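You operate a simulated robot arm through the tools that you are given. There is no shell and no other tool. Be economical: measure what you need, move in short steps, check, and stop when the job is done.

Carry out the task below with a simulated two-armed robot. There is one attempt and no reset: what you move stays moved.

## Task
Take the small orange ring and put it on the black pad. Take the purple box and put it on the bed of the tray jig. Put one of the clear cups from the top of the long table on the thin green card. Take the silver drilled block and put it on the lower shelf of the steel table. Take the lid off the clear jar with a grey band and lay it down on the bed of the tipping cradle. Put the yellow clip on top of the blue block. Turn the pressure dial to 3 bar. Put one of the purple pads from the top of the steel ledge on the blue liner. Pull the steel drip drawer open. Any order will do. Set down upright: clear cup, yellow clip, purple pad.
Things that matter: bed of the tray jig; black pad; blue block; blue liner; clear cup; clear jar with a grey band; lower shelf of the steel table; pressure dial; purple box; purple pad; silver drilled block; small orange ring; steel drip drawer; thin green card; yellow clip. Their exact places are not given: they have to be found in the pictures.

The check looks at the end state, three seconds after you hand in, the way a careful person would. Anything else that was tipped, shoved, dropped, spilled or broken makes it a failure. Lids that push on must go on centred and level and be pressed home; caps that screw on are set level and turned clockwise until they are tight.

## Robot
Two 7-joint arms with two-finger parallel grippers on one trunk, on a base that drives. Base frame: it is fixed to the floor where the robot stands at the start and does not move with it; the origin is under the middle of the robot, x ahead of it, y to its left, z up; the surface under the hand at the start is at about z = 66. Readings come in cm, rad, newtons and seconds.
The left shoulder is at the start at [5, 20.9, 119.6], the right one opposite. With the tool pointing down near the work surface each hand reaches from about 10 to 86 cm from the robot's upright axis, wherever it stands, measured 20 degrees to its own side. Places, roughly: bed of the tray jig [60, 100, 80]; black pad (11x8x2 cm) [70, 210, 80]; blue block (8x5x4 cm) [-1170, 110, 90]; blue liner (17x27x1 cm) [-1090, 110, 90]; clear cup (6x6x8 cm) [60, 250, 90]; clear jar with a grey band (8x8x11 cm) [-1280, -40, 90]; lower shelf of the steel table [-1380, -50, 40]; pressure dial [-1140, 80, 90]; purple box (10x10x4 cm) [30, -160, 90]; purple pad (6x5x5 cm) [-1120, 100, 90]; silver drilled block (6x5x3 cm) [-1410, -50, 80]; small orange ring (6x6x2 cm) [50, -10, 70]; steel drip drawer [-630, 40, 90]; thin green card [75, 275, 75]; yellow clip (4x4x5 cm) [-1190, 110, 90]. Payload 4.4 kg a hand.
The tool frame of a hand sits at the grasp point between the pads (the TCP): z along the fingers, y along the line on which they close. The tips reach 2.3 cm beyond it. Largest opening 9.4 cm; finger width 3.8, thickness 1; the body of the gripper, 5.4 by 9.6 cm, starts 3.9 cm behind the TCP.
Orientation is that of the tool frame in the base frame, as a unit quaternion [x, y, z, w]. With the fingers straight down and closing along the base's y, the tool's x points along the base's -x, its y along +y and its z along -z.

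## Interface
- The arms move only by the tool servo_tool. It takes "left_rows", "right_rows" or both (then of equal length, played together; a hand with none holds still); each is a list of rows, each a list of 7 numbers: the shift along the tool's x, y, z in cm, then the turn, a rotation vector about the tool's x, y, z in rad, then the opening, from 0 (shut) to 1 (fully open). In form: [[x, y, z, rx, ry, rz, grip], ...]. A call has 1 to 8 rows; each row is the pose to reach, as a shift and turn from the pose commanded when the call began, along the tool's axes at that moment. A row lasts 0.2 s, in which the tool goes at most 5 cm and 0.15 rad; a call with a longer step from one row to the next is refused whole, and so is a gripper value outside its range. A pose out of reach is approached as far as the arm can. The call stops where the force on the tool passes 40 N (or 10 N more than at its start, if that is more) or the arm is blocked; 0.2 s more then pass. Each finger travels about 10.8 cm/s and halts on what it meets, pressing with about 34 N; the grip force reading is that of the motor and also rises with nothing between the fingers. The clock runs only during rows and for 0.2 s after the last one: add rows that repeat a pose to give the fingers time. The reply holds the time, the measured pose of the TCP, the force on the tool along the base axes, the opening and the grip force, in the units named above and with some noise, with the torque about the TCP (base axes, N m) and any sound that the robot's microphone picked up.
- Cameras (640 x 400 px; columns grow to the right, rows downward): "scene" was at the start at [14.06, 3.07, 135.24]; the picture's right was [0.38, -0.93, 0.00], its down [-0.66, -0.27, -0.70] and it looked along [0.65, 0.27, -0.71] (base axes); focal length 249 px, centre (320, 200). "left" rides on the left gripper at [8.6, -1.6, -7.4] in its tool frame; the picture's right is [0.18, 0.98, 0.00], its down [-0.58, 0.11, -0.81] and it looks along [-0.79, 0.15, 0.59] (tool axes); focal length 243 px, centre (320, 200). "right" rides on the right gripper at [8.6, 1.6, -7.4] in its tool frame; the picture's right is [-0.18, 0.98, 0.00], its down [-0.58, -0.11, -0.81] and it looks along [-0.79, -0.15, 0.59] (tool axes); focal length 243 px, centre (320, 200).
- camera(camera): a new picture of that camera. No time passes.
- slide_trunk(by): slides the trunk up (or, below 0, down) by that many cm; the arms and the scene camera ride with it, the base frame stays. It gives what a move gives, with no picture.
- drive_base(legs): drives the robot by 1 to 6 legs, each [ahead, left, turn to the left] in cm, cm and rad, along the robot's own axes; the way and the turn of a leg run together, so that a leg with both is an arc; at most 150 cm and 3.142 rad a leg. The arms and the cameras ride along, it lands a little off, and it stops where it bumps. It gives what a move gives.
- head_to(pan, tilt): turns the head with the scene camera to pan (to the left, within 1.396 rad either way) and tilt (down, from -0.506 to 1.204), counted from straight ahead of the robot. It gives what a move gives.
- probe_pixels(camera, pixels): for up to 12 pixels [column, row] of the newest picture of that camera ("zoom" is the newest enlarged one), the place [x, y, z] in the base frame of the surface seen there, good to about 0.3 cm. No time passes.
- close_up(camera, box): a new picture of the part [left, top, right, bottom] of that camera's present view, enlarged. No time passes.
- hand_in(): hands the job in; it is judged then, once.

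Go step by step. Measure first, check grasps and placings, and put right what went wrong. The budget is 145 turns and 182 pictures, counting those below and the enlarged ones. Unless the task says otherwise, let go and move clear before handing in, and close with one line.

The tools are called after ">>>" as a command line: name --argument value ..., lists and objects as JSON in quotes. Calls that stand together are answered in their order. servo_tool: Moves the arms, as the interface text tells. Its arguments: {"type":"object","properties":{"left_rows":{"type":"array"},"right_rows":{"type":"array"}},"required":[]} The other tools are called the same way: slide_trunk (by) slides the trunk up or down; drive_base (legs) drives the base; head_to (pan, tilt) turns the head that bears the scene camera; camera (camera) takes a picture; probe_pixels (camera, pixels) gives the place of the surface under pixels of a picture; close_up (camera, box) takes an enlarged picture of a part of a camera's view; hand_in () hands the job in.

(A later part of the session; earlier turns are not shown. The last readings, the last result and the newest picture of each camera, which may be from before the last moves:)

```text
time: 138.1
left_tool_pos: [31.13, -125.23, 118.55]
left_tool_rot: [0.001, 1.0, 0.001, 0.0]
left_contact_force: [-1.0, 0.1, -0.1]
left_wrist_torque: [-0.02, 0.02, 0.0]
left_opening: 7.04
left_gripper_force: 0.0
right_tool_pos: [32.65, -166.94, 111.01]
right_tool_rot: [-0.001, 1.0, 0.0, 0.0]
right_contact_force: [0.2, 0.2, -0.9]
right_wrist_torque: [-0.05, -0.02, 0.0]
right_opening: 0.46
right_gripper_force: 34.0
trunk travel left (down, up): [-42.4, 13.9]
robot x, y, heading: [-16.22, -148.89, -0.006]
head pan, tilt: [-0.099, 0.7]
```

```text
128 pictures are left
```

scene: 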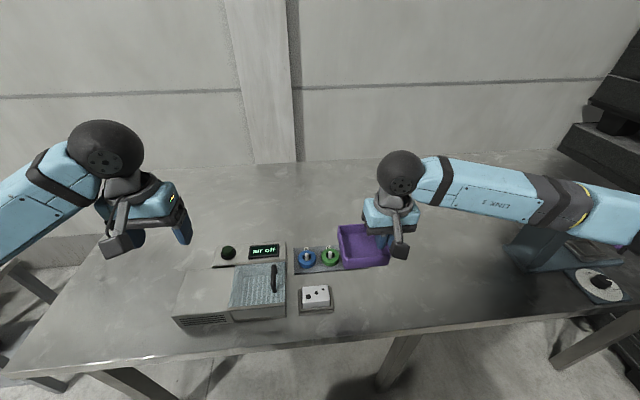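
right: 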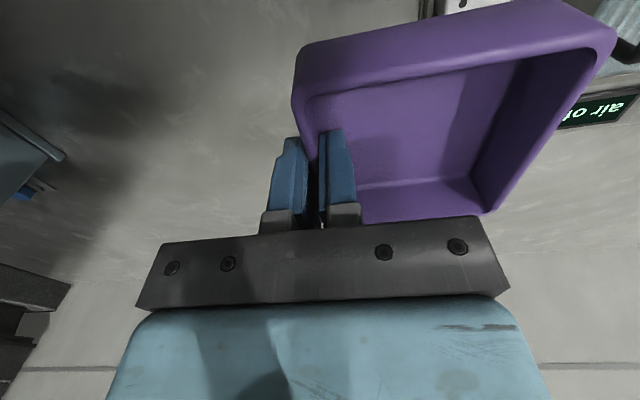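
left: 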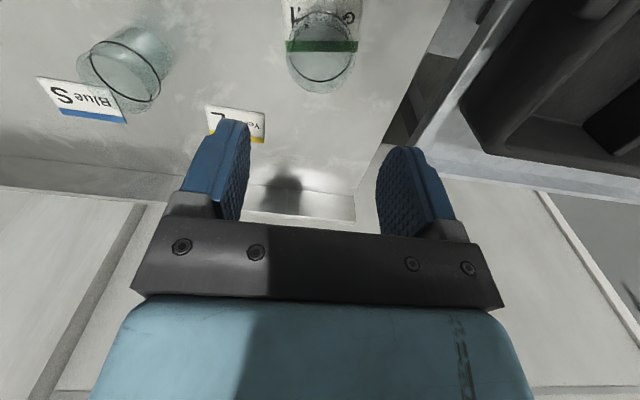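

The box is held level. I drive back and left toward the tray jig near (60,100).

>>> drive_base --legs '[[-19, 0, 0], [0, 120, 0], [0, 118, 0]]'

>>> head_to --pan 0.3 --tilt 0.65

>>> camera --camera "scene"

>>> camera --camera "right"

```text
time: 160.0
left_tool_pos: [9.09, 109.58, 118.61]
left_tool_rot: [-0.003, 1.0, 0.001, 0.0]
left_contact_force: [-0.7, -0.3, -0.1]
left_wrist_torque: [0.0, -0.04, 0.01]
left_opening: 7.05
left_gripper_force: 0.1
right_tool_pos: [10.97, 68.03, 111.05]
right_tool_rot: [-0.003, 1.0, 0.0, -0.001]
right_contact_force: [-0.4, 0.8, -1.0]
right_wrist_torque: [-0.07, 0.0, 0.01]
right_opening: 0.45
right_gripper_force: 33.6
trunk travel left (down, up): [-42.4, 13.9]
robot x, y, heading: [-38.03, 84.94, -0.0]
head pan, tilt: [-0.099, 0.7]
```

```text
time: 160.8
left_tool_pos: [9.09, 109.57, 118.53]
left_tool_rot: [-0.003, 1.0, 0.001, 0.0]
left_contact_force: [-0.9, -0.3, -0.2]
left_wrist_torque: [0.0, -0.03, 0.01]
left_opening: 7.02
left_gripper_force: 0.0
right_tool_pos: [10.8, 67.98, 111.02]
right_tool_rot: [-0.003, 1.0, 0.0, 0.001]
right_contact_force: [-0.3, 0.4, -0.3]
right_wrist_torque: [-0.03, 0.01, -0.02]
right_opening: 0.45
right_gripper_force: 34.3
trunk travel left (down, up): [-42.4, 13.9]
robot x, y, heading: [-37.58, 85.64, 0.008]
head pan, tilt: [0.3, 0.649]
```

```text
127 pictures are left
```

scene: 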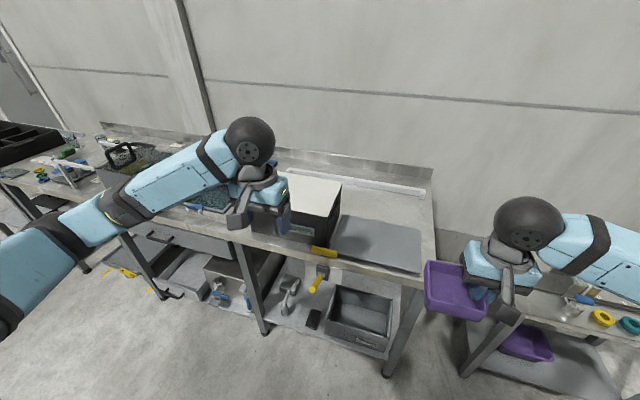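

```text
126 pictures are left
```

right: 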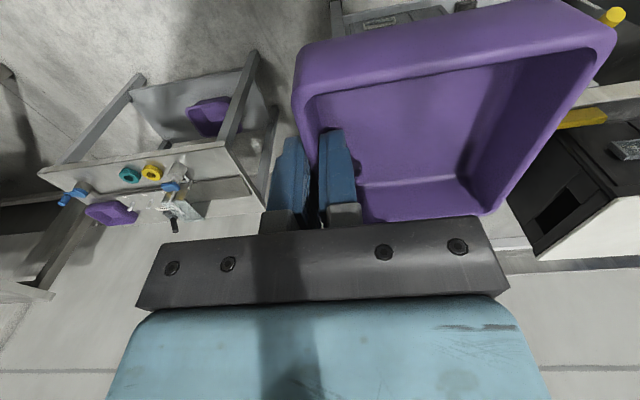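

>>> close_up --camera "scene" --box '[270, 160, 450, 310]'

>>> probe_pixels --camera "scene" --pixels '[[333, 243], [342, 216], [421, 228], [421, 272], [375, 243], [324, 253], [317, 280], [310, 185], [338, 182], [405, 195], [290, 230], [400, 275]]'

```text
2.67 times, centred on (360, 235) of scene
```

zoom: 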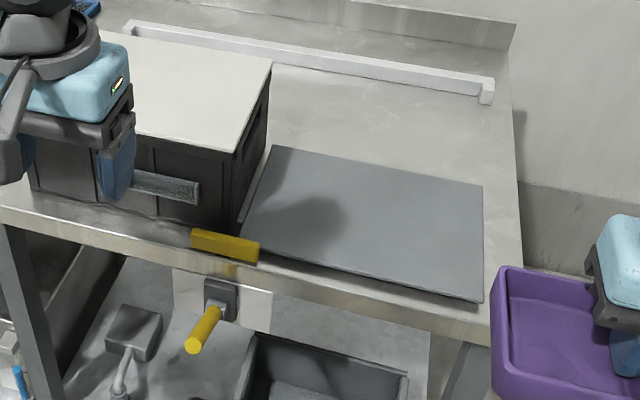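

```text
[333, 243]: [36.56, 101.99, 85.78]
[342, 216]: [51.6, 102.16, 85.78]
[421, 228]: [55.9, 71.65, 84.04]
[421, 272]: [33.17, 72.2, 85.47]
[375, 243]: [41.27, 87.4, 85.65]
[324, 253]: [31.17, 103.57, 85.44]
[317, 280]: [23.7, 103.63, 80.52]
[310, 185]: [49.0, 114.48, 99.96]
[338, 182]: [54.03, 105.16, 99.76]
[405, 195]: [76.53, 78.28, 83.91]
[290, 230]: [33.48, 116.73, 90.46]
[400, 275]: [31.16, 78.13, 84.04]
```

I can't yet tell which object is the tray jig: the grey plate (x33–56,y71–102) beside a white-topped box. I raise the trunk and look from nearer, with arms spread.

>>> slide_trunk --by 13

>>> drive_base --legs '[[12, 8, 0]]'

>>> servo_tool --left_rows '[[0, 4, 0, 0, 0, 0, 0.75], [0, 8, 0, 0, 0, 0, 0.75], [0, 12, 0, 0, 0, 0, 0.75], [0, 16, 0, 0, 0, 0, 0.75], [0, 20, 0, 0, 0, 0, 0.75], [0, 24, 0, 0, 0, 0, 0.75], [0, 28, 0, 0, 0, 0, 0.75]]'

>>> head_to --pan 0.1 --tilt 0.75

>>> camera --camera "scene"

>>> camera --camera "left"

```text
time: 162.4
left_tool_pos: [9.06, 109.56, 131.51]
left_tool_rot: [-0.003, 1.0, 0.001, 0.001]
left_contact_force: [-1.7, -0.7, 0.5]
left_wrist_torque: [0.03, -0.02, 0.02]
left_opening: 7.06
left_gripper_force: 0.2
right_tool_pos: [10.83, 67.91, 123.99]
right_tool_rot: [-0.004, 1.0, 0.001, -0.001]
right_contact_force: [-0.3, 0.8, -0.8]
right_wrist_torque: [-0.06, 0.01, -0.01]
right_opening: 0.46
right_gripper_force: 34.5
trunk travel left (down, up): [-55.4, 0.9]
robot x, y, heading: [-37.93, 85.39, 0.009]
head pan, tilt: [0.3, 0.649]
```

```text
time: 163.8
left_tool_pos: [20.6, 117.52, 131.66]
left_tool_rot: [-0.003, 1.0, 0.001, 0.001]
left_contact_force: [0.2, -0.7, 0.0]
left_wrist_torque: [0.02, -0.02, -0.04]
left_opening: 7.04
left_gripper_force: 0.0
right_tool_pos: [22.56, 75.85, 124.02]
right_tool_rot: [-0.003, 1.0, 0.001, 0.001]
right_contact_force: [0.7, 0.4, -0.9]
right_wrist_torque: [-0.05, -0.02, 0.0]
right_opening: 0.45
right_gripper_force: 33.7
trunk travel left (down, up): [-55.4, 0.9]
robot x, y, heading: [-26.29, 93.35, 0.004]
head pan, tilt: [0.3, 0.649]
```

```text
time: 165.4
left_tool_pos: [20.55, 145.95, 131.45]
left_tool_rot: [-0.002, 1.0, 0.0, 0.0]
left_contact_force: [0.1, 0.3, 0.2]
left_wrist_torque: [-0.04, 0.02, 0.0]
left_opening: 7.04
left_gripper_force: 0.0
right_tool_pos: [22.64, 76.1, 123.89]
right_tool_rot: [-0.003, 1.0, 0.0, -0.001]
right_contact_force: [0.1, 0.1, -0.1]
right_wrist_torque: [-0.05, -0.02, 0.01]
right_opening: 0.46
right_gripper_force: 34.3
trunk travel left (down, up): [-55.4, 0.9]
robot x, y, heading: [-25.92, 93.26, 0.005]
head pan, tilt: [0.3, 0.649]
```

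```text
time: 166.1
left_tool_pos: [20.66, 145.77, 131.61]
left_tool_rot: [-0.002, 1.0, 0.001, 0.0]
left_contact_force: [0.2, 0.9, 0.2]
left_wrist_torque: [-0.01, 0.02, -0.01]
left_opening: 7.05
left_gripper_force: 0.0
right_tool_pos: [22.8, 75.96, 123.96]
right_tool_rot: [-0.003, 1.0, 0.0, 0.001]
right_contact_force: [1.5, 0.8, -0.9]
right_wrist_torque: [-0.04, 0.02, -0.02]
right_opening: 0.46
right_gripper_force: 34.4
trunk travel left (down, up): [-55.4, 0.9]
robot x, y, heading: [-26.0, 93.44, 0.004]
head pan, tilt: [0.099, 0.75]
```

```text
124 pictures are left
```

scene: 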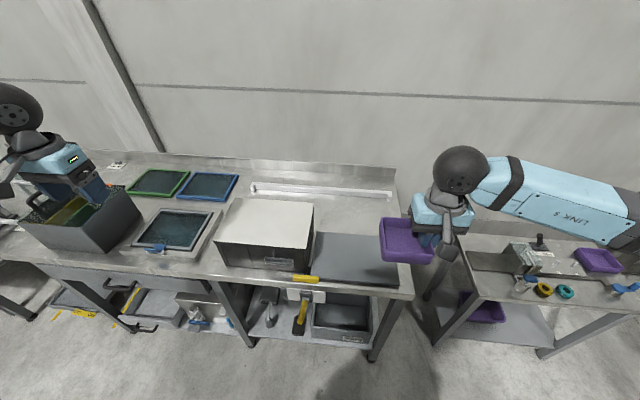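

```text
123 pictures are left
```

left: 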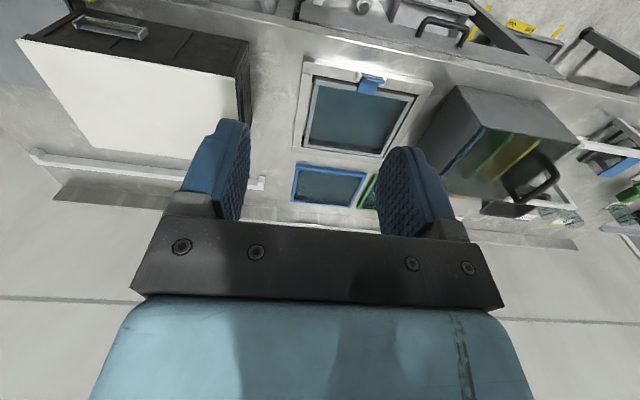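

>>> close_up --camera "scene" --box '[200, 170, 420, 350]'

>>> probe_pixels --camera "scene" --pixels '[[231, 200], [313, 206], [218, 240], [308, 250], [280, 263], [306, 278], [316, 235], [395, 240], [310, 265], [370, 210], [255, 188], [302, 325]]'

```text
2.22 times, centred on (310, 260) of scene
```

zoom: 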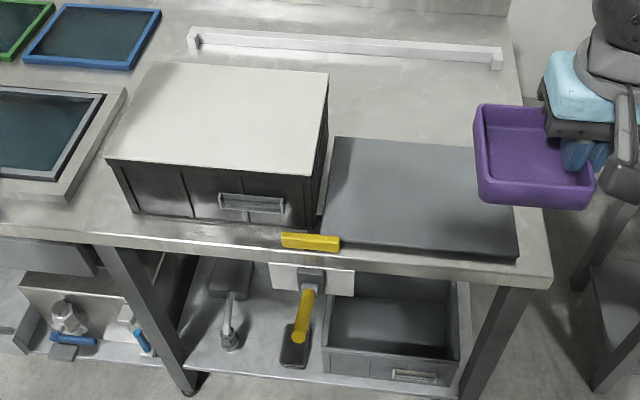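

```text
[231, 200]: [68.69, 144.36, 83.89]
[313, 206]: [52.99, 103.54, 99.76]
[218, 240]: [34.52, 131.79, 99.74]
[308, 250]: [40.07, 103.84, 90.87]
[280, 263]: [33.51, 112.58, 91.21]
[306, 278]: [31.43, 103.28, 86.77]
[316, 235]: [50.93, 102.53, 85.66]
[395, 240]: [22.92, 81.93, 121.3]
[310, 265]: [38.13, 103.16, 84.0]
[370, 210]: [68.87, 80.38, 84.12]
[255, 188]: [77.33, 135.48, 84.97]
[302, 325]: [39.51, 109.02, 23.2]
```

>>> close_up --camera "scene" --box '[285, 225, 385, 345]'

>>> close_up --camera "left" --box '[0, 0, 260, 200]'

>>> close_up --camera "scene" --box '[120, 160, 240, 270]'

```text
3.33 times, centred on (335, 285) of scene
```

zoom: 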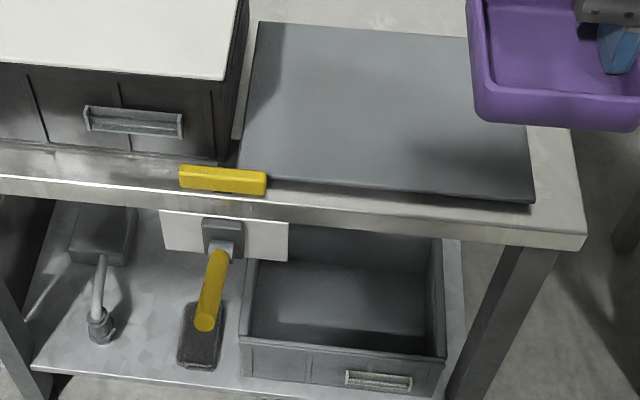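

```text
2.00 times, centred on (130, 100) of left
```

zoom: 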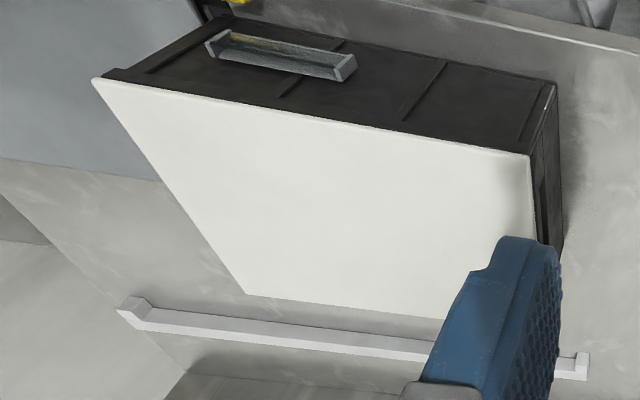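

```text
3.64 times, centred on (180, 215) of scene
```

zoom: 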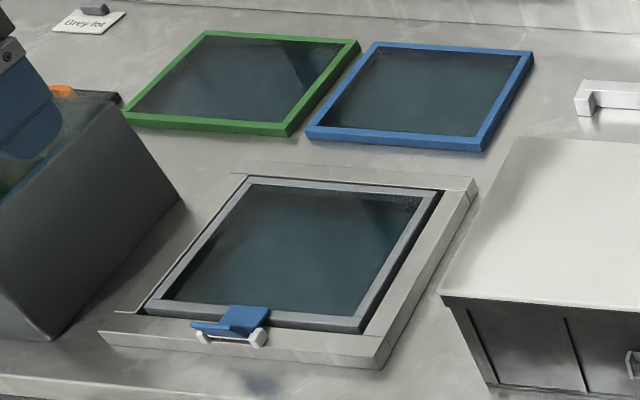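

The grey plate is the raised bed with stop and fence around it, matching the given place. I'll set the box near its middle: drive forward 13, then move the right hand over (46,85).

>>> drive_base --legs '[[13, 0, 0]]'

>>> servo_tool --right_rows '[[-3, 3, 0, 0, 0, 0, 0], [-6, 6, 0, 0, 0, 0, 0], [-10, 9, 0, 0, 0, 0, 0], [-10, 9, 5, 0, 0, 0, 0], [-10, 9, 10, 0, 0, 0, 0], [-10, 9, 15, 0, 0, 0, 0], [-10, 9, 20, 0, 0, 0, 0]]'

>>> camera --camera "scene"

```text
time: 167.4
left_tool_pos: [33.15, 145.66, 131.57]
left_tool_rot: [-0.002, 1.0, 0.001, 0.001]
left_contact_force: [-0.1, 0.2, -0.2]
left_wrist_torque: [0.01, -0.01, 0.0]
left_opening: 7.04
left_gripper_force: 0.1
right_tool_pos: [35.16, 76.05, 123.98]
right_tool_rot: [-0.003, 1.0, 0.0, 0.001]
right_contact_force: [-0.9, 0.3, -1.6]
right_wrist_torque: [-0.03, -0.01, 0.01]
right_opening: 0.47
right_gripper_force: 34.3
trunk travel left (down, up): [-55.4, 0.9]
robot x, y, heading: [-13.09, 93.58, 0.003]
head pan, tilt: [0.099, 0.75]
```

```text
time: 169.0
left_tool_pos: [33.42, 145.6, 131.64]
left_tool_rot: [-0.001, 1.0, 0.001, 0.0]
left_contact_force: [-0.1, -0.7, -0.2]
left_wrist_torque: [0.02, 0.0, 0.0]
left_opening: 7.05
left_gripper_force: 0.1
right_tool_pos: [45.22, 85.04, 104.14]
right_tool_rot: [-0.002, 1.0, -0.001, 0.001]
right_contact_force: [-0.7, -0.4, -1.5]
right_wrist_torque: [-0.05, -0.01, -0.01]
right_opening: 0.44
right_gripper_force: 33.9
trunk travel left (down, up): [-55.4, 0.9]
robot x, y, heading: [-13.52, 93.7, 0.006]
head pan, tilt: [0.099, 0.75]
```

```text
118 pictures are left
```

scene: 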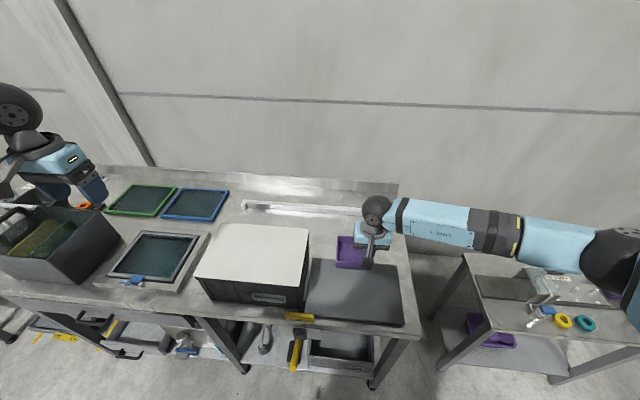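

>>> servo_tool --right_rows '[[0, 0, 4, 0, 0, 0, 0], [0, 0, 8, 0, 0, 0, 0], [0, 0, 12, 0, 0, 0, 0], [0, 0, 14, 0, 0, 0, 0], [0, 0, 14.7, 0, 0, 0, 0]]'

>>> camera --camera "right"

>>> close_up --camera "scene" --box '[290, 190, 420, 340]'

```text
time: 170.2
left_tool_pos: [33.29, 145.58, 131.46]
left_tool_rot: [-0.002, 1.0, 0.001, 0.001]
left_contact_force: [0.1, -0.2, 0.1]
left_wrist_torque: [-0.01, 0.0, -0.02]
left_opening: 7.05
left_gripper_force: 0.1
right_tool_pos: [45.16, 84.99, 89.35]
right_tool_rot: [-0.004, 1.0, 0.0, 0.0]
right_contact_force: [0.1, 0.1, -1.5]
right_wrist_torque: [-0.04, 0.0, 0.01]
right_opening: 0.45
right_gripper_force: 33.9
trunk travel left (down, up): [-55.4, 0.9]
robot x, y, heading: [-13.49, 93.53, 0.005]
head pan, tilt: [0.099, 0.75]
```

```text
117 pictures are left
```

right: 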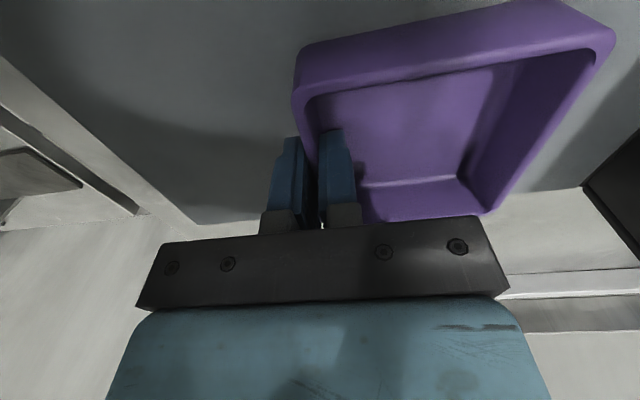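

```text
2.67 times, centred on (355, 265) of scene
```

zoom: 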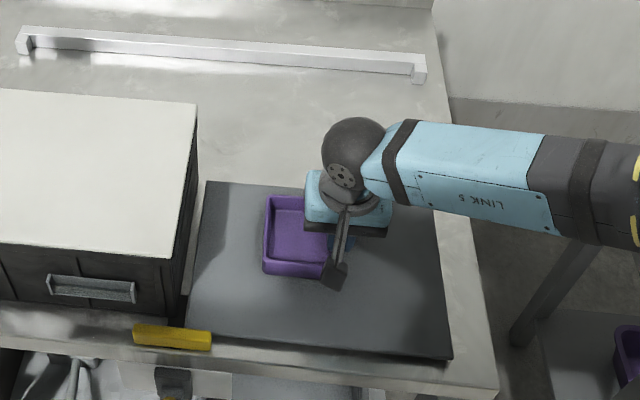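

Almost down. I lower 0.3 cm more, open the fingers only to 3 cm, and lift away.

>>> servo_tool --right_rows '[[0, 0, 0.2, 0, 0, 0, 0], [0, 0, 0.35, 0, 0, 0, 0], [0, 0, 0.3, 0, 0, 0, 0.3], [0, 0, 0.3, 0, 0, 0, 0.3], [0, 0, -3, 0, 0, 0, 0.3], [0, 0, -7, 0, 0, 0, 0.3], [0, 0, -12, 0, 0, 0, 0.3], [0, 0, -17, 0, 0, 0, 0.3]]'

>>> camera --camera "right"

>>> close_up --camera "scene" --box '[290, 190, 420, 340]'

```text
time: 172.0
left_tool_pos: [33.26, 145.76, 131.52]
left_tool_rot: [-0.001, 1.0, 0.001, 0.001]
left_contact_force: [-0.3, -0.6, -0.2]
left_wrist_torque: [0.02, -0.01, -0.02]
left_opening: 7.04
left_gripper_force: 0.1
right_tool_pos: [45.38, 84.96, 106.06]
right_tool_rot: [-0.002, 1.0, -0.001, 0.0]
right_contact_force: [-0.8, 0.3, -0.4]
right_wrist_torque: [0.01, 0.0, 0.0]
right_opening: 2.81
right_gripper_force: 0.0
trunk travel left (down, up): [-55.4, 0.9]
robot x, y, heading: [-13.65, 93.27, 0.003]
head pan, tilt: [0.099, 0.75]
```

```text
115 pictures are left
```

right: 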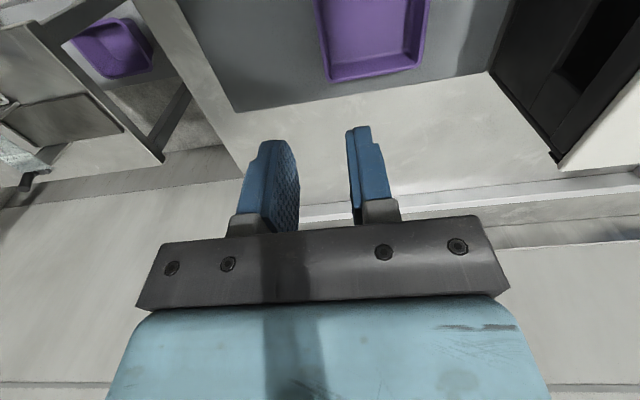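

```text
2.67 times, centred on (355, 265) of scene
```

zoom: 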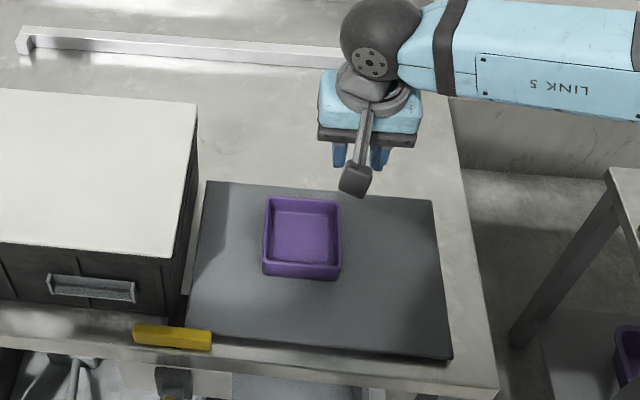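

The purple box sits flat on the bed. I pull the right arm in, back off, and turn left to look down the hall.

>>> servo_tool --right_rows '[[0, -1, -4, 0, 0, 0, 0.5], [0, -2, -8, 0, 0, 0, 0.5], [3, -4, -11, 0, 0, 0, 0.5], [7, -6, -12, 0, 0, 0, 0.5], [11, -8, -12, 0, 0, 0, 0.5], [15, -9, -12, 0, 0, 0, 0.5]]' --left_rows '[[1, -2, 0, 0, 0, 0, 0.7], [2, -5, 0, 0, 0, 0, 0.7], [3, -8, 0, 0, 0, 0, 0.7], [5, -11, 0, 0, 0, 0, 0.7], [7, -14, 0, 0, 0, 0, 0.7], [8, -17, 0, 0, 0, 0, 0.7]]'

>>> drive_base --legs '[[-22, 0, 0], [0, 0, 0.8], [0, 0, 0.77]]'

>>> head_to --pan 0.9 --tilt 0.25

>>> camera --camera "scene"

```text
time: 173.4
left_tool_pos: [25.17, 128.42, 131.48]
left_tool_rot: [-0.003, 1.0, 0.002, 0.001]
left_contact_force: [-0.5, -0.2, -0.4]
left_wrist_torque: [-0.02, -0.01, -0.01]
left_opening: 6.59
left_gripper_force: 0.0
right_tool_pos: [29.9, 76.04, 117.88]
right_tool_rot: [-0.002, 1.0, -0.001, 0.0]
right_contact_force: [0.1, 0.2, 0.3]
right_wrist_torque: [0.03, -0.03, 0.0]
right_opening: 4.71
right_gripper_force: 0.0
trunk travel left (down, up): [-55.4, 0.9]
robot x, y, heading: [-13.27, 93.32, 0.008]
head pan, tilt: [0.099, 0.75]
```

```text
time: 179.3
left_tool_pos: [-72.08, 130.84, 131.43]
left_tool_rot: [0.721, -0.692, -0.001, 0.001]
left_contact_force: [-0.2, 0.9, 0.0]
left_wrist_torque: [0.02, -0.02, -0.01]
left_opening: 6.58
left_gripper_force: 0.1
right_tool_pos: [-19.84, 137.41, 118.03]
right_tool_rot: [0.723, -0.691, 0.0, 0.0]
right_contact_force: [0.4, 0.1, -0.4]
right_wrist_torque: [-0.01, -0.02, 0.0]
right_opening: 4.7
right_gripper_force: 0.1
trunk travel left (down, up): [-55.4, 0.9]
robot x, y, heading: [-35.64, 93.43, 1.613]
head pan, tilt: [0.099, 0.75]
```

```text
time: 180.4
left_tool_pos: [-72.12, 130.84, 131.47]
left_tool_rot: [0.721, -0.692, 0.0, 0.002]
left_contact_force: [-0.1, -0.2, -0.2]
left_wrist_torque: [0.01, -0.02, 0.05]
left_opening: 6.59
left_gripper_force: 0.1
right_tool_pos: [-19.97, 137.47, 118.0]
right_tool_rot: [0.722, -0.691, -0.001, 0.0]
right_contact_force: [-0.2, 0.8, -1.0]
right_wrist_torque: [0.03, 0.0, 0.0]
right_opening: 4.72
right_gripper_force: 0.1
trunk travel left (down, up): [-55.4, 0.9]
robot x, y, heading: [-35.37, 93.45, 1.614]
head pan, tilt: [0.901, 0.25]
```

```text
113 pictures are left
```

scene: 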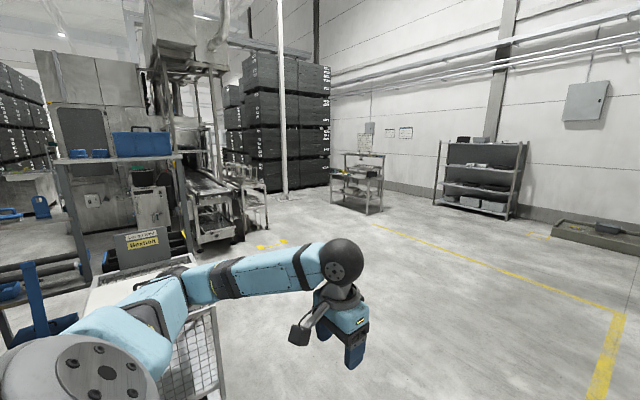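

The aisle is open to the left-front. I go ahead to y≈190, turn to face -x and look.

>>> drive_base --legs '[[100, 0, 0], [0, 0, 0.8], [0, 0, 0.73]]'

>>> head_to --pan 0.15 --tilt 0.2

>>> camera --camera "scene"

```text
time: 189.6
left_tool_pos: [-77.07, 155.68, 131.45]
left_tool_rot: [1.0, 0.017, 0.001, 0.0]
left_contact_force: [0.9, -1.2, 0.1]
left_wrist_torque: [-0.02, -0.02, 0.0]
left_opening: 6.58
left_gripper_force: 0.0
right_tool_pos: [-83.47, 208.0, 118.0]
right_tool_rot: [1.0, 0.019, 0.0, 0.0]
right_contact_force: [0.6, 0.7, -0.3]
right_wrist_torque: [0.02, 0.01, 0.01]
right_opening: 4.68
right_gripper_force: 0.1
trunk travel left (down, up): [-55.4, 0.9]
robot x, y, heading: [-39.34, 192.37, -3.104]
head pan, tilt: [0.901, 0.25]
```

```text
time: 190.7
left_tool_pos: [-77.28, 155.83, 131.47]
left_tool_rot: [1.0, 0.017, 0.0, 0.001]
left_contact_force: [-0.4, -0.3, 0.2]
left_wrist_torque: [-0.01, -0.01, -0.01]
left_opening: 6.6
left_gripper_force: 0.1
right_tool_pos: [-83.49, 208.02, 118.02]
right_tool_rot: [1.0, 0.019, 0.0, 0.0]
right_contact_force: [0.7, -0.1, 0.1]
right_wrist_torque: [-0.01, 0.0, -0.02]
right_opening: 4.71
right_gripper_force: 0.1
trunk travel left (down, up): [-55.4, 0.9]
robot x, y, heading: [-39.59, 191.76, -3.106]
head pan, tilt: [0.15, 0.201]
```

```text
112 pictures are left
```

scene: 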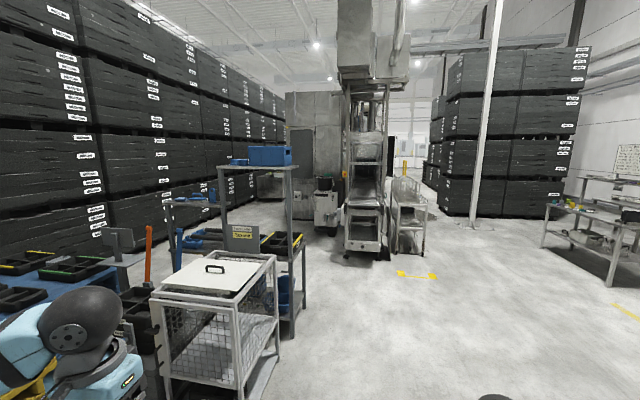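

>>> probe_pixels --camera "scene" --pixels '[[420, 250], [470, 226], [380, 258], [440, 215], [345, 245], [405, 190], [275, 370], [370, 200], [445, 200], [300, 215]]'

>>> close_up --camera "scene" --box '[270, 120, 450, 270]'

```text
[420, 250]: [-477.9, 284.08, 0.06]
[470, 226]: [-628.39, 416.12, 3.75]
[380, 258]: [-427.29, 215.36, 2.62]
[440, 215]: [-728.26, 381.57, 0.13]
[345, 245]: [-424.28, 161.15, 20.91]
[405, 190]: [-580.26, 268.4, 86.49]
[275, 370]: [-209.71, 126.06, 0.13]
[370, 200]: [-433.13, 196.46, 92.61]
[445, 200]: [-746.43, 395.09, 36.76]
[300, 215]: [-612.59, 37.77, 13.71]
```

```text
2.67 times, centred on (360, 195) of scene
```

zoom: 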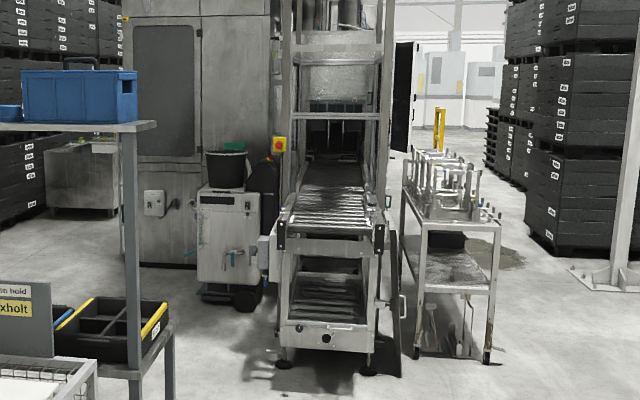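

>>> probe_pixels --camera "zoom" --pixels '[[165, 205], [225, 230], [80, 180], [130, 250], [225, 160], [160, 255], [60, 340], [160, 340], [250, 300], [190, 60], [85, 145]]'

>>> drive_base --legs '[[120, 0, 0]]'

>>> head_to --pan 0.5 --tilt 0.3

>>> camera --camera "scene"

```text
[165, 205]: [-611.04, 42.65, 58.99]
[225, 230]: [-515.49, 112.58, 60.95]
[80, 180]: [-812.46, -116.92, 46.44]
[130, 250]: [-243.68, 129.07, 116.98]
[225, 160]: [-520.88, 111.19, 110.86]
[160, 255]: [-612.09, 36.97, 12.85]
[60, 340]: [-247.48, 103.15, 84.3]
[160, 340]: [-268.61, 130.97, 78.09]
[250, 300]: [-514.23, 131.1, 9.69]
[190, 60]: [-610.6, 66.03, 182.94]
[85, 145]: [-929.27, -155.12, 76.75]
```

```text
time: 196.8
left_tool_pos: [-197.2, 151.68, 131.48]
left_tool_rot: [1.0, 0.017, -0.001, 0.001]
left_contact_force: [0.0, -0.5, -0.3]
left_wrist_torque: [0.01, -0.01, 0.0]
left_opening: 6.6
left_gripper_force: 0.1
right_tool_pos: [-203.44, 204.06, 117.94]
right_tool_rot: [1.0, 0.017, 0.0, 0.0]
right_contact_force: [-0.4, 0.1, -0.2]
right_wrist_torque: [-0.02, 0.03, -0.03]
right_opening: 4.71
right_gripper_force: 0.0
trunk travel left (down, up): [-55.4, 0.9]
robot x, y, heading: [-159.33, 187.65, -3.106]
head pan, tilt: [0.15, 0.201]
```

```text
time: 197.7
left_tool_pos: [-197.39, 151.68, 131.43]
left_tool_rot: [1.0, 0.016, 0.001, 0.001]
left_contact_force: [0.8, -0.3, -0.6]
left_wrist_torque: [-0.02, -0.01, -0.01]
left_opening: 6.56
left_gripper_force: 0.1
right_tool_pos: [-203.49, 204.1, 117.98]
right_tool_rot: [1.0, 0.018, 0.0, 0.0]
right_contact_force: [0.2, 0.2, -0.4]
right_wrist_torque: [0.02, -0.03, 0.04]
right_opening: 4.72
right_gripper_force: 0.0
trunk travel left (down, up): [-55.4, 0.9]
robot x, y, heading: [-159.5, 187.86, -3.109]
head pan, tilt: [0.499, 0.3]
```

```text
110 pictures are left
```

scene: 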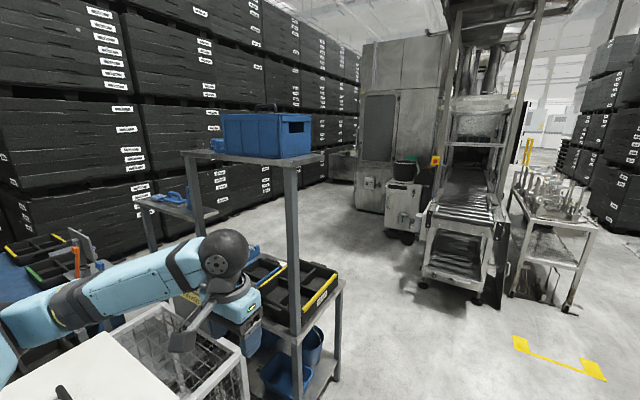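

The machine's front (x≈-611) must hold the drip drawer; I pass the shelf and look at it.

>>> drive_base --legs '[[0, 25, 0], [140, 0, 0]]'

>>> head_to --pan 0.4 --tilt 0.25

>>> camera --camera "scene"

```text
time: 203.3
left_tool_pos: [-240.48, 123.8, 131.48]
left_tool_rot: [1.0, 0.011, 0.003, 0.004]
left_contact_force: [1.2, 0.4, -0.1]
left_wrist_torque: [-0.03, 0.06, 0.01]
left_opening: 6.6
left_gripper_force: 0.0
right_tool_pos: [-248.3, 176.1, 117.98]
right_tool_rot: [1.0, 0.023, 0.0, -0.002]
right_contact_force: [0.0, 0.0, -0.3]
right_wrist_torque: [0.0, 0.02, 0.04]
right_opening: 4.71
right_gripper_force: 0.0
trunk travel left (down, up): [-55.4, 0.9]
robot x, y, heading: [-204.21, 160.59, -3.094]
head pan, tilt: [0.499, 0.3]
stopped in leg 2: the force on the tool passed its limit at 216 N (the readings are from after the stop); the commanded pose is now the measured one
```

```text
time: 204.0
left_tool_pos: [-240.52, 123.83, 131.63]
left_tool_rot: [1.0, 0.011, 0.004, 0.005]
left_contact_force: [6.3, -2.0, -0.5]
left_wrist_torque: [0.13, 0.52, -0.28]
left_opening: 6.58
left_gripper_force: 0.0
right_tool_pos: [-248.35, 176.13, 117.99]
right_tool_rot: [1.0, 0.024, 0.001, -0.001]
right_contact_force: [0.3, -0.6, -1.2]
right_wrist_torque: [-0.02, -0.02, -0.02]
right_opening: 4.67
right_gripper_force: 0.0
trunk travel left (down, up): [-55.4, 0.9]
robot x, y, heading: [-204.3, 160.52, -3.095]
head pan, tilt: [0.4, 0.25]
```

```text
109 pictures are left
```

scene: 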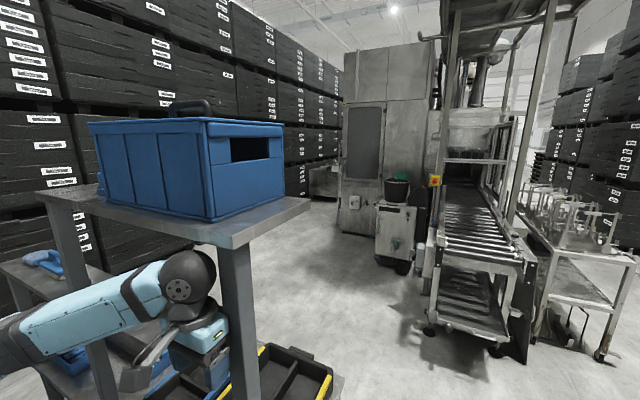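

My sideways shift went toward the shelf and the left hand touched its post. I back straight off, go right, and then ahead.

>>> drive_base --legs '[[-25, 0, 0], [0, -50, -0.047]]'

>>> camera --camera "scene"

>>> drive_base --legs '[[120, 0, 0]]'

>>> camera --camera "scene"

```text
time: 210.3
left_tool_pos: [-218.18, 176.5, 131.48]
left_tool_rot: [1.0, -0.016, 0.003, 0.005]
left_contact_force: [0.0, 0.8, -0.3]
left_wrist_torque: [0.03, 0.0, -0.04]
left_opening: 6.57
left_gripper_force: 0.0
right_tool_pos: [-222.93, 229.06, 117.98]
right_tool_rot: [1.0, -0.005, 0.001, -0.001]
right_contact_force: [0.1, 0.4, 0.4]
right_wrist_torque: [0.0, 0.0, 0.03]
right_opening: 4.71
right_gripper_force: 0.0
trunk travel left (down, up): [-55.4, 0.9]
robot x, y, heading: [-179.41, 211.15, 3.134]
head pan, tilt: [0.4, 0.25]
```

```text
108 pictures are left
```

scene: 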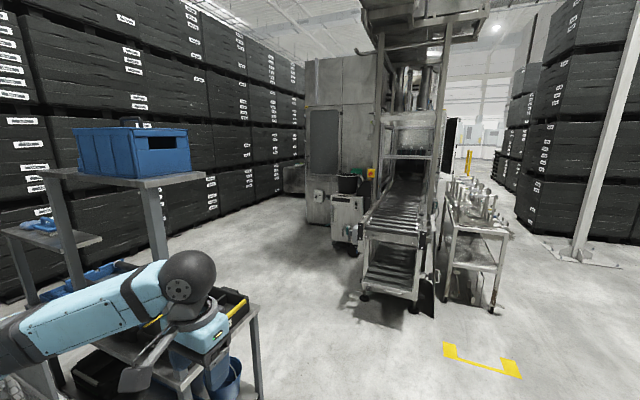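

```text
time: 216.4
left_tool_pos: [-338.54, 176.35, 131.52]
left_tool_rot: [1.0, -0.012, 0.003, 0.005]
left_contact_force: [-0.4, 0.0, -0.1]
left_wrist_torque: [0.03, 0.0, -0.04]
left_opening: 6.59
left_gripper_force: 0.1
right_tool_pos: [-343.89, 228.93, 117.91]
right_tool_rot: [1.0, -0.001, -0.001, -0.001]
right_contact_force: [-0.2, 1.4, -0.2]
right_wrist_torque: [0.02, -0.04, -0.04]
right_opening: 4.69
right_gripper_force: 0.0
trunk travel left (down, up): [-55.4, 0.9]
robot x, y, heading: [-300.29, 211.21, -3.138]
head pan, tilt: [0.4, 0.25]
```

```text
107 pictures are left
```

scene: 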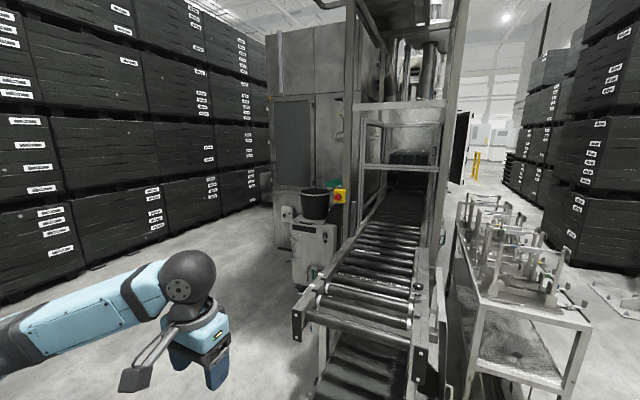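

The shelf is intact. I move ahead 25 and left (toward -y) 120 to see the machine's other side.

>>> drive_base --legs '[[28, 0, 0], [0, 110, 0]]'

>>> head_to --pan 0.15 --tilt 0.25

>>> camera --camera "scene"

```text
time: 227.8
left_tool_pos: [-366.26, 67.63, 131.51]
left_tool_rot: [1.0, -0.014, 0.003, 0.005]
left_contact_force: [-0.9, 0.2, -0.5]
left_wrist_torque: [-0.01, 0.01, 0.03]
left_opening: 6.56
left_gripper_force: 0.1
right_tool_pos: [-371.45, 120.09, 118.12]
right_tool_rot: [1.0, -0.002, 0.001, -0.001]
right_contact_force: [-1.7, -0.1, -0.4]
right_wrist_torque: [0.01, 0.02, 0.0]
right_opening: 4.71
right_gripper_force: 0.0
trunk travel left (down, up): [-55.4, 0.9]
robot x, y, heading: [-328.13, 102.7, 3.14]
head pan, tilt: [0.4, 0.25]
```

```text
time: 228.6
left_tool_pos: [-366.31, 67.55, 131.51]
left_tool_rot: [1.0, -0.014, 0.003, 0.004]
left_contact_force: [-0.6, 0.2, 0.7]
left_wrist_torque: [-0.01, 0.01, 0.02]
left_opening: 6.56
left_gripper_force: 0.1
right_tool_pos: [-371.46, 120.15, 117.98]
right_tool_rot: [1.0, -0.002, 0.001, -0.001]
right_contact_force: [-0.1, 0.3, -0.4]
right_wrist_torque: [0.02, -0.01, -0.01]
right_opening: 4.68
right_gripper_force: 0.1
trunk travel left (down, up): [-55.4, 0.9]
robot x, y, heading: [-327.84, 102.56, 3.141]
head pan, tilt: [0.15, 0.25]
```

```text
106 pictures are left
```

scene: 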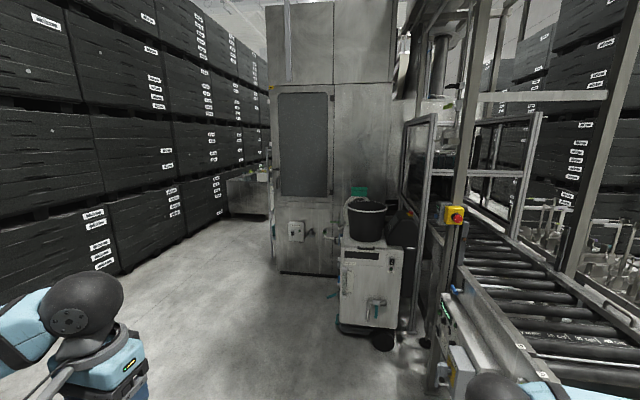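

There is an aisle to the left of the machine (y≈-140…15). I move over to y≈-60 and forward, looking right at the machine's flank.

>>> drive_base --legs '[[0, 80, 0], [0, 80, 0], [130, 0, 0]]'

>>> head_to --pan -0.5 --tilt 0.3

>>> camera --camera "scene"

```text
time: 249.2
left_tool_pos: [-495.89, -90.53, 131.69]
left_tool_rot: [1.0, -0.031, 0.004, 0.004]
left_contact_force: [0.3, 0.0, 0.3]
left_wrist_torque: [-0.01, -0.01, 0.01]
left_opening: 6.58
left_gripper_force: 0.1
right_tool_pos: [-499.31, -37.83, 117.85]
right_tool_rot: [1.0, -0.018, 0.0, 0.0]
right_contact_force: [0.0, 0.8, -0.6]
right_wrist_torque: [0.02, 0.0, -0.04]
right_opening: 4.7
right_gripper_force: 0.1
trunk travel left (down, up): [-55.4, 0.9]
robot x, y, heading: [-456.61, -56.77, 3.108]
head pan, tilt: [0.15, 0.25]
```

```text
time: 250.3
left_tool_pos: [-495.97, -90.4, 131.62]
left_tool_rot: [1.0, -0.03, 0.002, 0.004]
left_contact_force: [0.2, 0.3, 0.7]
left_wrist_torque: [-0.01, 0.04, 0.0]
left_opening: 6.59
left_gripper_force: 0.1
right_tool_pos: [-499.36, -37.7, 117.91]
right_tool_rot: [1.0, -0.018, 0.001, -0.001]
right_contact_force: [0.7, -0.1, -0.8]
right_wrist_torque: [0.0, 0.01, 0.01]
right_opening: 4.7
right_gripper_force: 0.1
trunk travel left (down, up): [-55.4, 0.9]
robot x, y, heading: [-456.62, -56.73, 3.104]
head pan, tilt: [-0.499, 0.3]
```

```text
105 pictures are left
```

scene: 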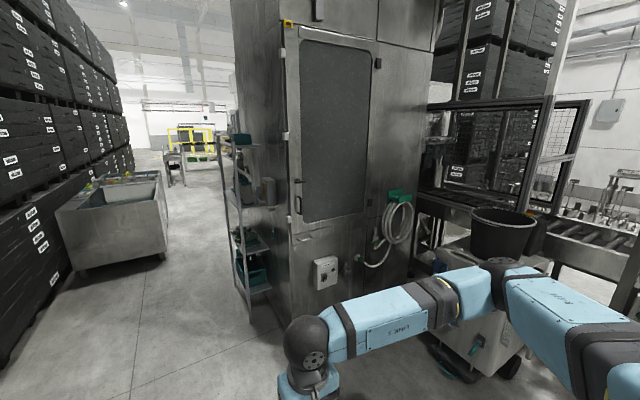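

>>> probe_pixels --camera "scene" --pixels '[[165, 250], [75, 270], [250, 300], [228, 200], [280, 330], [265, 195], [205, 190], [150, 180]]'

>>> close_up --camera "scene" --box '[50, 100, 330, 300]'

```text
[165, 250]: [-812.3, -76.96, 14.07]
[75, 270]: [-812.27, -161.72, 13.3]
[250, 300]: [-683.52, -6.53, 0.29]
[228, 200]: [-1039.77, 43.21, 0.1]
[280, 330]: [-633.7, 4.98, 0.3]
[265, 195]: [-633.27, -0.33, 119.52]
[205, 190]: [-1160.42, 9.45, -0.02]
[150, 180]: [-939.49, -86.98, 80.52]
```

```text
2.00 times, centred on (190, 200) of scene
```

zoom: 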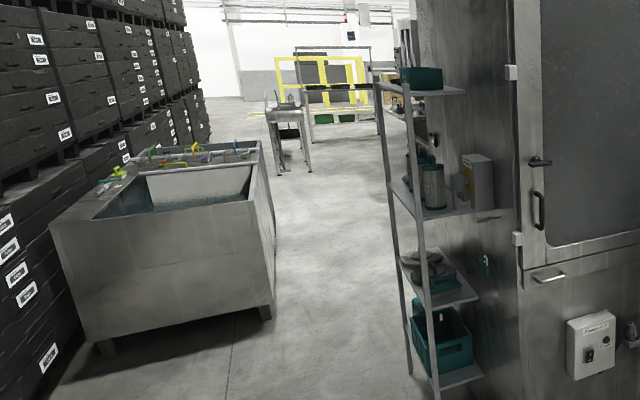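

The panel under the machine door has a handle at about (304,239): probably the drip drawer. I zoom and probe.

>>> close_up --camera "scene" --box '[270, 180, 420, 310]'

>>> probe_pixels --camera "scene" --pixels '[[300, 240], [304, 239], [311, 237], [297, 232], [370, 220], [325, 240], [325, 270], [378, 243]]'

```text
3.08 times, centred on (345, 245) of scene
```

zoom: 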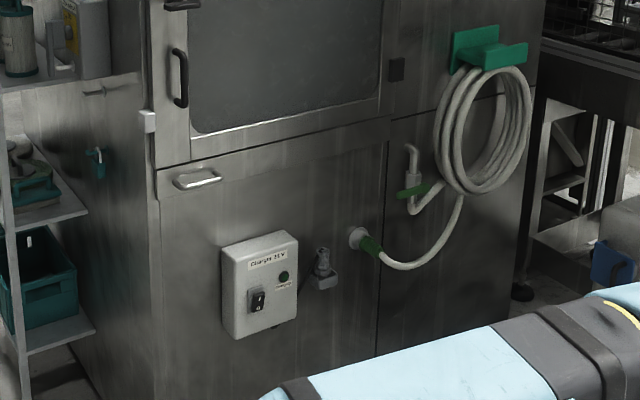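

```text
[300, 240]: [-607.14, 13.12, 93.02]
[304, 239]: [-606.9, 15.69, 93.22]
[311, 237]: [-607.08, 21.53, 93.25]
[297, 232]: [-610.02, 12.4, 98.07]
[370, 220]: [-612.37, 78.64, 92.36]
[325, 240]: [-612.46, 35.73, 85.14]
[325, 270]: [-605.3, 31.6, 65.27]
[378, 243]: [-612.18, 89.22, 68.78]
```

The drip drawer is the strip under the door with its pull bar at y 13–21, x≈-607, z≈93. I'll grip the bar with the right hand pointing horizontally: drive in front, lower the trunk, and turn the wrist.

>>> drive_base --legs '[[0, -50, 0.035], [68, 0, 0]]'

>>> slide_trunk --by -28

>>> servo_tool --right_rows '[[0, 0, -1, 0.083, -0.083, -0.083, 0.5], [0, 0, -2, 0.166, -0.166, -0.166, 0.5], [0, 0, -3, 0.249, -0.249, -0.249, 0.5], [0, 0, -4, 0.332, -0.332, -0.332, 0.5], [0, 0, -5, 0.415, -0.415, -0.415, 0.5], [0, 0, -6, 0.498, -0.498, -0.498, 0.5], [0, 0, -6, 0.581, -0.581, -0.581, 0.5], [0, 0, -6, 0.664, -0.664, -0.664, 0.5]]'

>>> camera --camera "scene"

```text
time: 258.4
left_tool_pos: [-559.83, -45.03, 131.56]
left_tool_rot: [1.0, 0.005, 0.003, 0.005]
left_contact_force: [-0.2, -0.9, 0.0]
left_wrist_torque: [0.0, 0.02, 0.0]
left_opening: 6.58
left_gripper_force: 0.0
right_tool_pos: [-566.98, 7.26, 117.98]
right_tool_rot: [1.0, 0.017, 0.0, -0.001]
right_contact_force: [-0.8, 0.3, 0.6]
right_wrist_torque: [0.01, 0.01, 0.0]
right_opening: 4.71
right_gripper_force: 0.0
trunk travel left (down, up): [-55.4, 0.9]
robot x, y, heading: [-523.08, -8.39, -3.107]
head pan, tilt: [-0.499, 0.3]
```

```text
time: 261.3
left_tool_pos: [-559.92, -45.08, 103.53]
left_tool_rot: [1.0, 0.005, 0.003, 0.004]
left_contact_force: [-0.3, 0.0, 0.9]
left_wrist_torque: [0.01, -0.01, -0.01]
left_opening: 6.6
left_gripper_force: 0.1
right_tool_pos: [-567.0, 7.3, 89.92]
right_tool_rot: [1.0, 0.017, 0.001, 0.0]
right_contact_force: [0.4, 0.4, 0.4]
right_wrist_torque: [0.0, 0.0, 0.01]
right_opening: 4.68
right_gripper_force: 0.1
trunk travel left (down, up): [-27.4, 28.9]
robot x, y, heading: [-522.89, -8.43, -3.106]
head pan, tilt: [-0.499, 0.3]
```

```text
time: 263.1
left_tool_pos: [-559.86, -45.08, 103.5]
left_tool_rot: [1.0, 0.006, 0.003, 0.004]
left_contact_force: [-0.6, 0.1, -0.4]
left_wrist_torque: [0.03, 0.03, 0.01]
left_opening: 6.57
left_gripper_force: 0.1
right_tool_pos: [-566.99, 7.05, 95.95]
right_tool_rot: [0.833, 0.33, -0.318, -0.311]
right_contact_force: [-0.8, -0.4, -0.1]
right_wrist_torque: [0.0, -0.01, 0.0]
right_opening: 4.71
right_gripper_force: 0.1
trunk travel left (down, up): [-27.4, 28.9]
robot x, y, heading: [-523.31, -8.99, -3.103]
head pan, tilt: [-0.499, 0.3]
```

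```text
102 pictures are left
```

scene: 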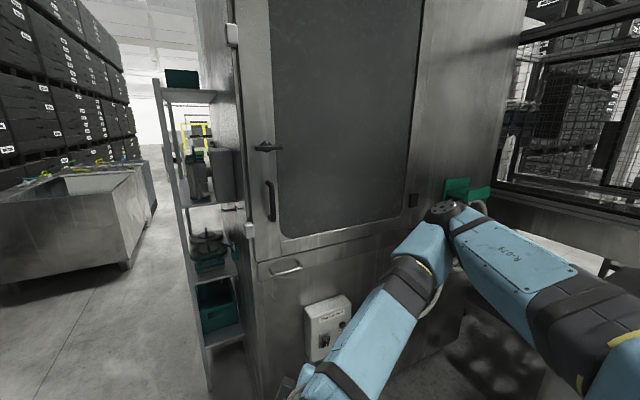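

>>> servo_tool --right_rows '[[0, 0, 0, 0.083, -0.083, -0.083, 0.5], [0, 0, 0, 0.166, -0.166, -0.166, 0.5], [0, 0, 0, 0.249, -0.249, -0.249, 0.5], [0, 0, 0, 0.332, -0.332, -0.332, 0.5], [0, 0, 0, 0.415, -0.415, -0.415, 0.5], [0, 0, 0, 0.498, -0.498, -0.498, 0.5], [0, 0, 0, 0.545, -0.545, -0.545, 0.5]]'

>>> head_to --pan -0.3 --tilt 0.4

>>> camera --camera "scene"

>>> camera --camera "right"

```text
time: 264.7
left_tool_pos: [-559.88, -45.12, 103.56]
left_tool_rot: [1.0, 0.005, 0.003, 0.004]
left_contact_force: [-0.4, -0.2, 0.0]
left_wrist_torque: [0.01, 0.04, 0.01]
left_opening: 6.57
left_gripper_force: 0.1
right_tool_pos: [-568.21, 0.43, 100.84]
right_tool_rot: [0.494, 0.511, -0.504, -0.491]
right_contact_force: [0.0, -0.3, -0.4]
right_wrist_torque: [0.0, -0.01, 0.03]
right_opening: 4.69
right_gripper_force: 0.1
right hand out of reach, approached as far as the arm can: row 5, 6, 7
trunk travel left (down, up): [-27.4, 28.9]
robot x, y, heading: [-522.79, -8.68, -3.105]
head pan, tilt: [-0.499, 0.3]
```

```text
time: 265.4
left_tool_pos: [-559.95, -45.01, 103.52]
left_tool_rot: [1.0, 0.005, 0.004, 0.004]
left_contact_force: [0.3, -0.8, 0.5]
left_wrist_torque: [0.01, 0.02, -0.02]
left_opening: 6.6
left_gripper_force: 0.0
right_tool_pos: [-568.23, 0.41, 100.93]
right_tool_rot: [0.495, 0.511, -0.504, -0.49]
right_contact_force: [0.3, -0.2, 0.5]
right_wrist_torque: [-0.01, 0.03, 0.03]
right_opening: 4.71
right_gripper_force: 0.0
trunk travel left (down, up): [-27.4, 28.9]
robot x, y, heading: [-523.15, -8.76, -3.102]
head pan, tilt: [-0.3, 0.4]
```

```text
101 pictures are left
```

scene: 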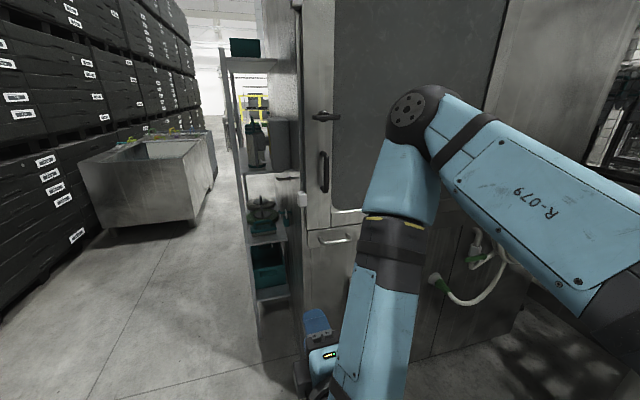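

```text
100 pictures are left
```

right: 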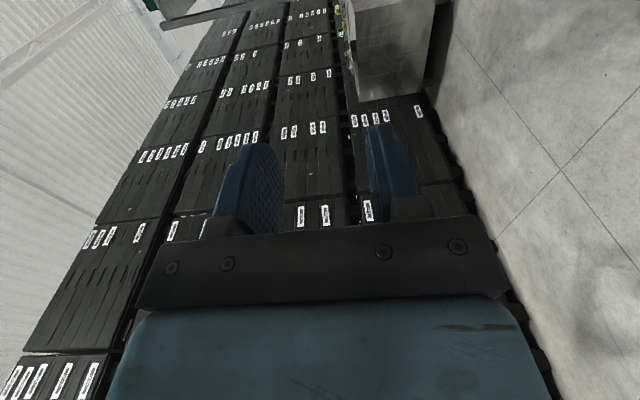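

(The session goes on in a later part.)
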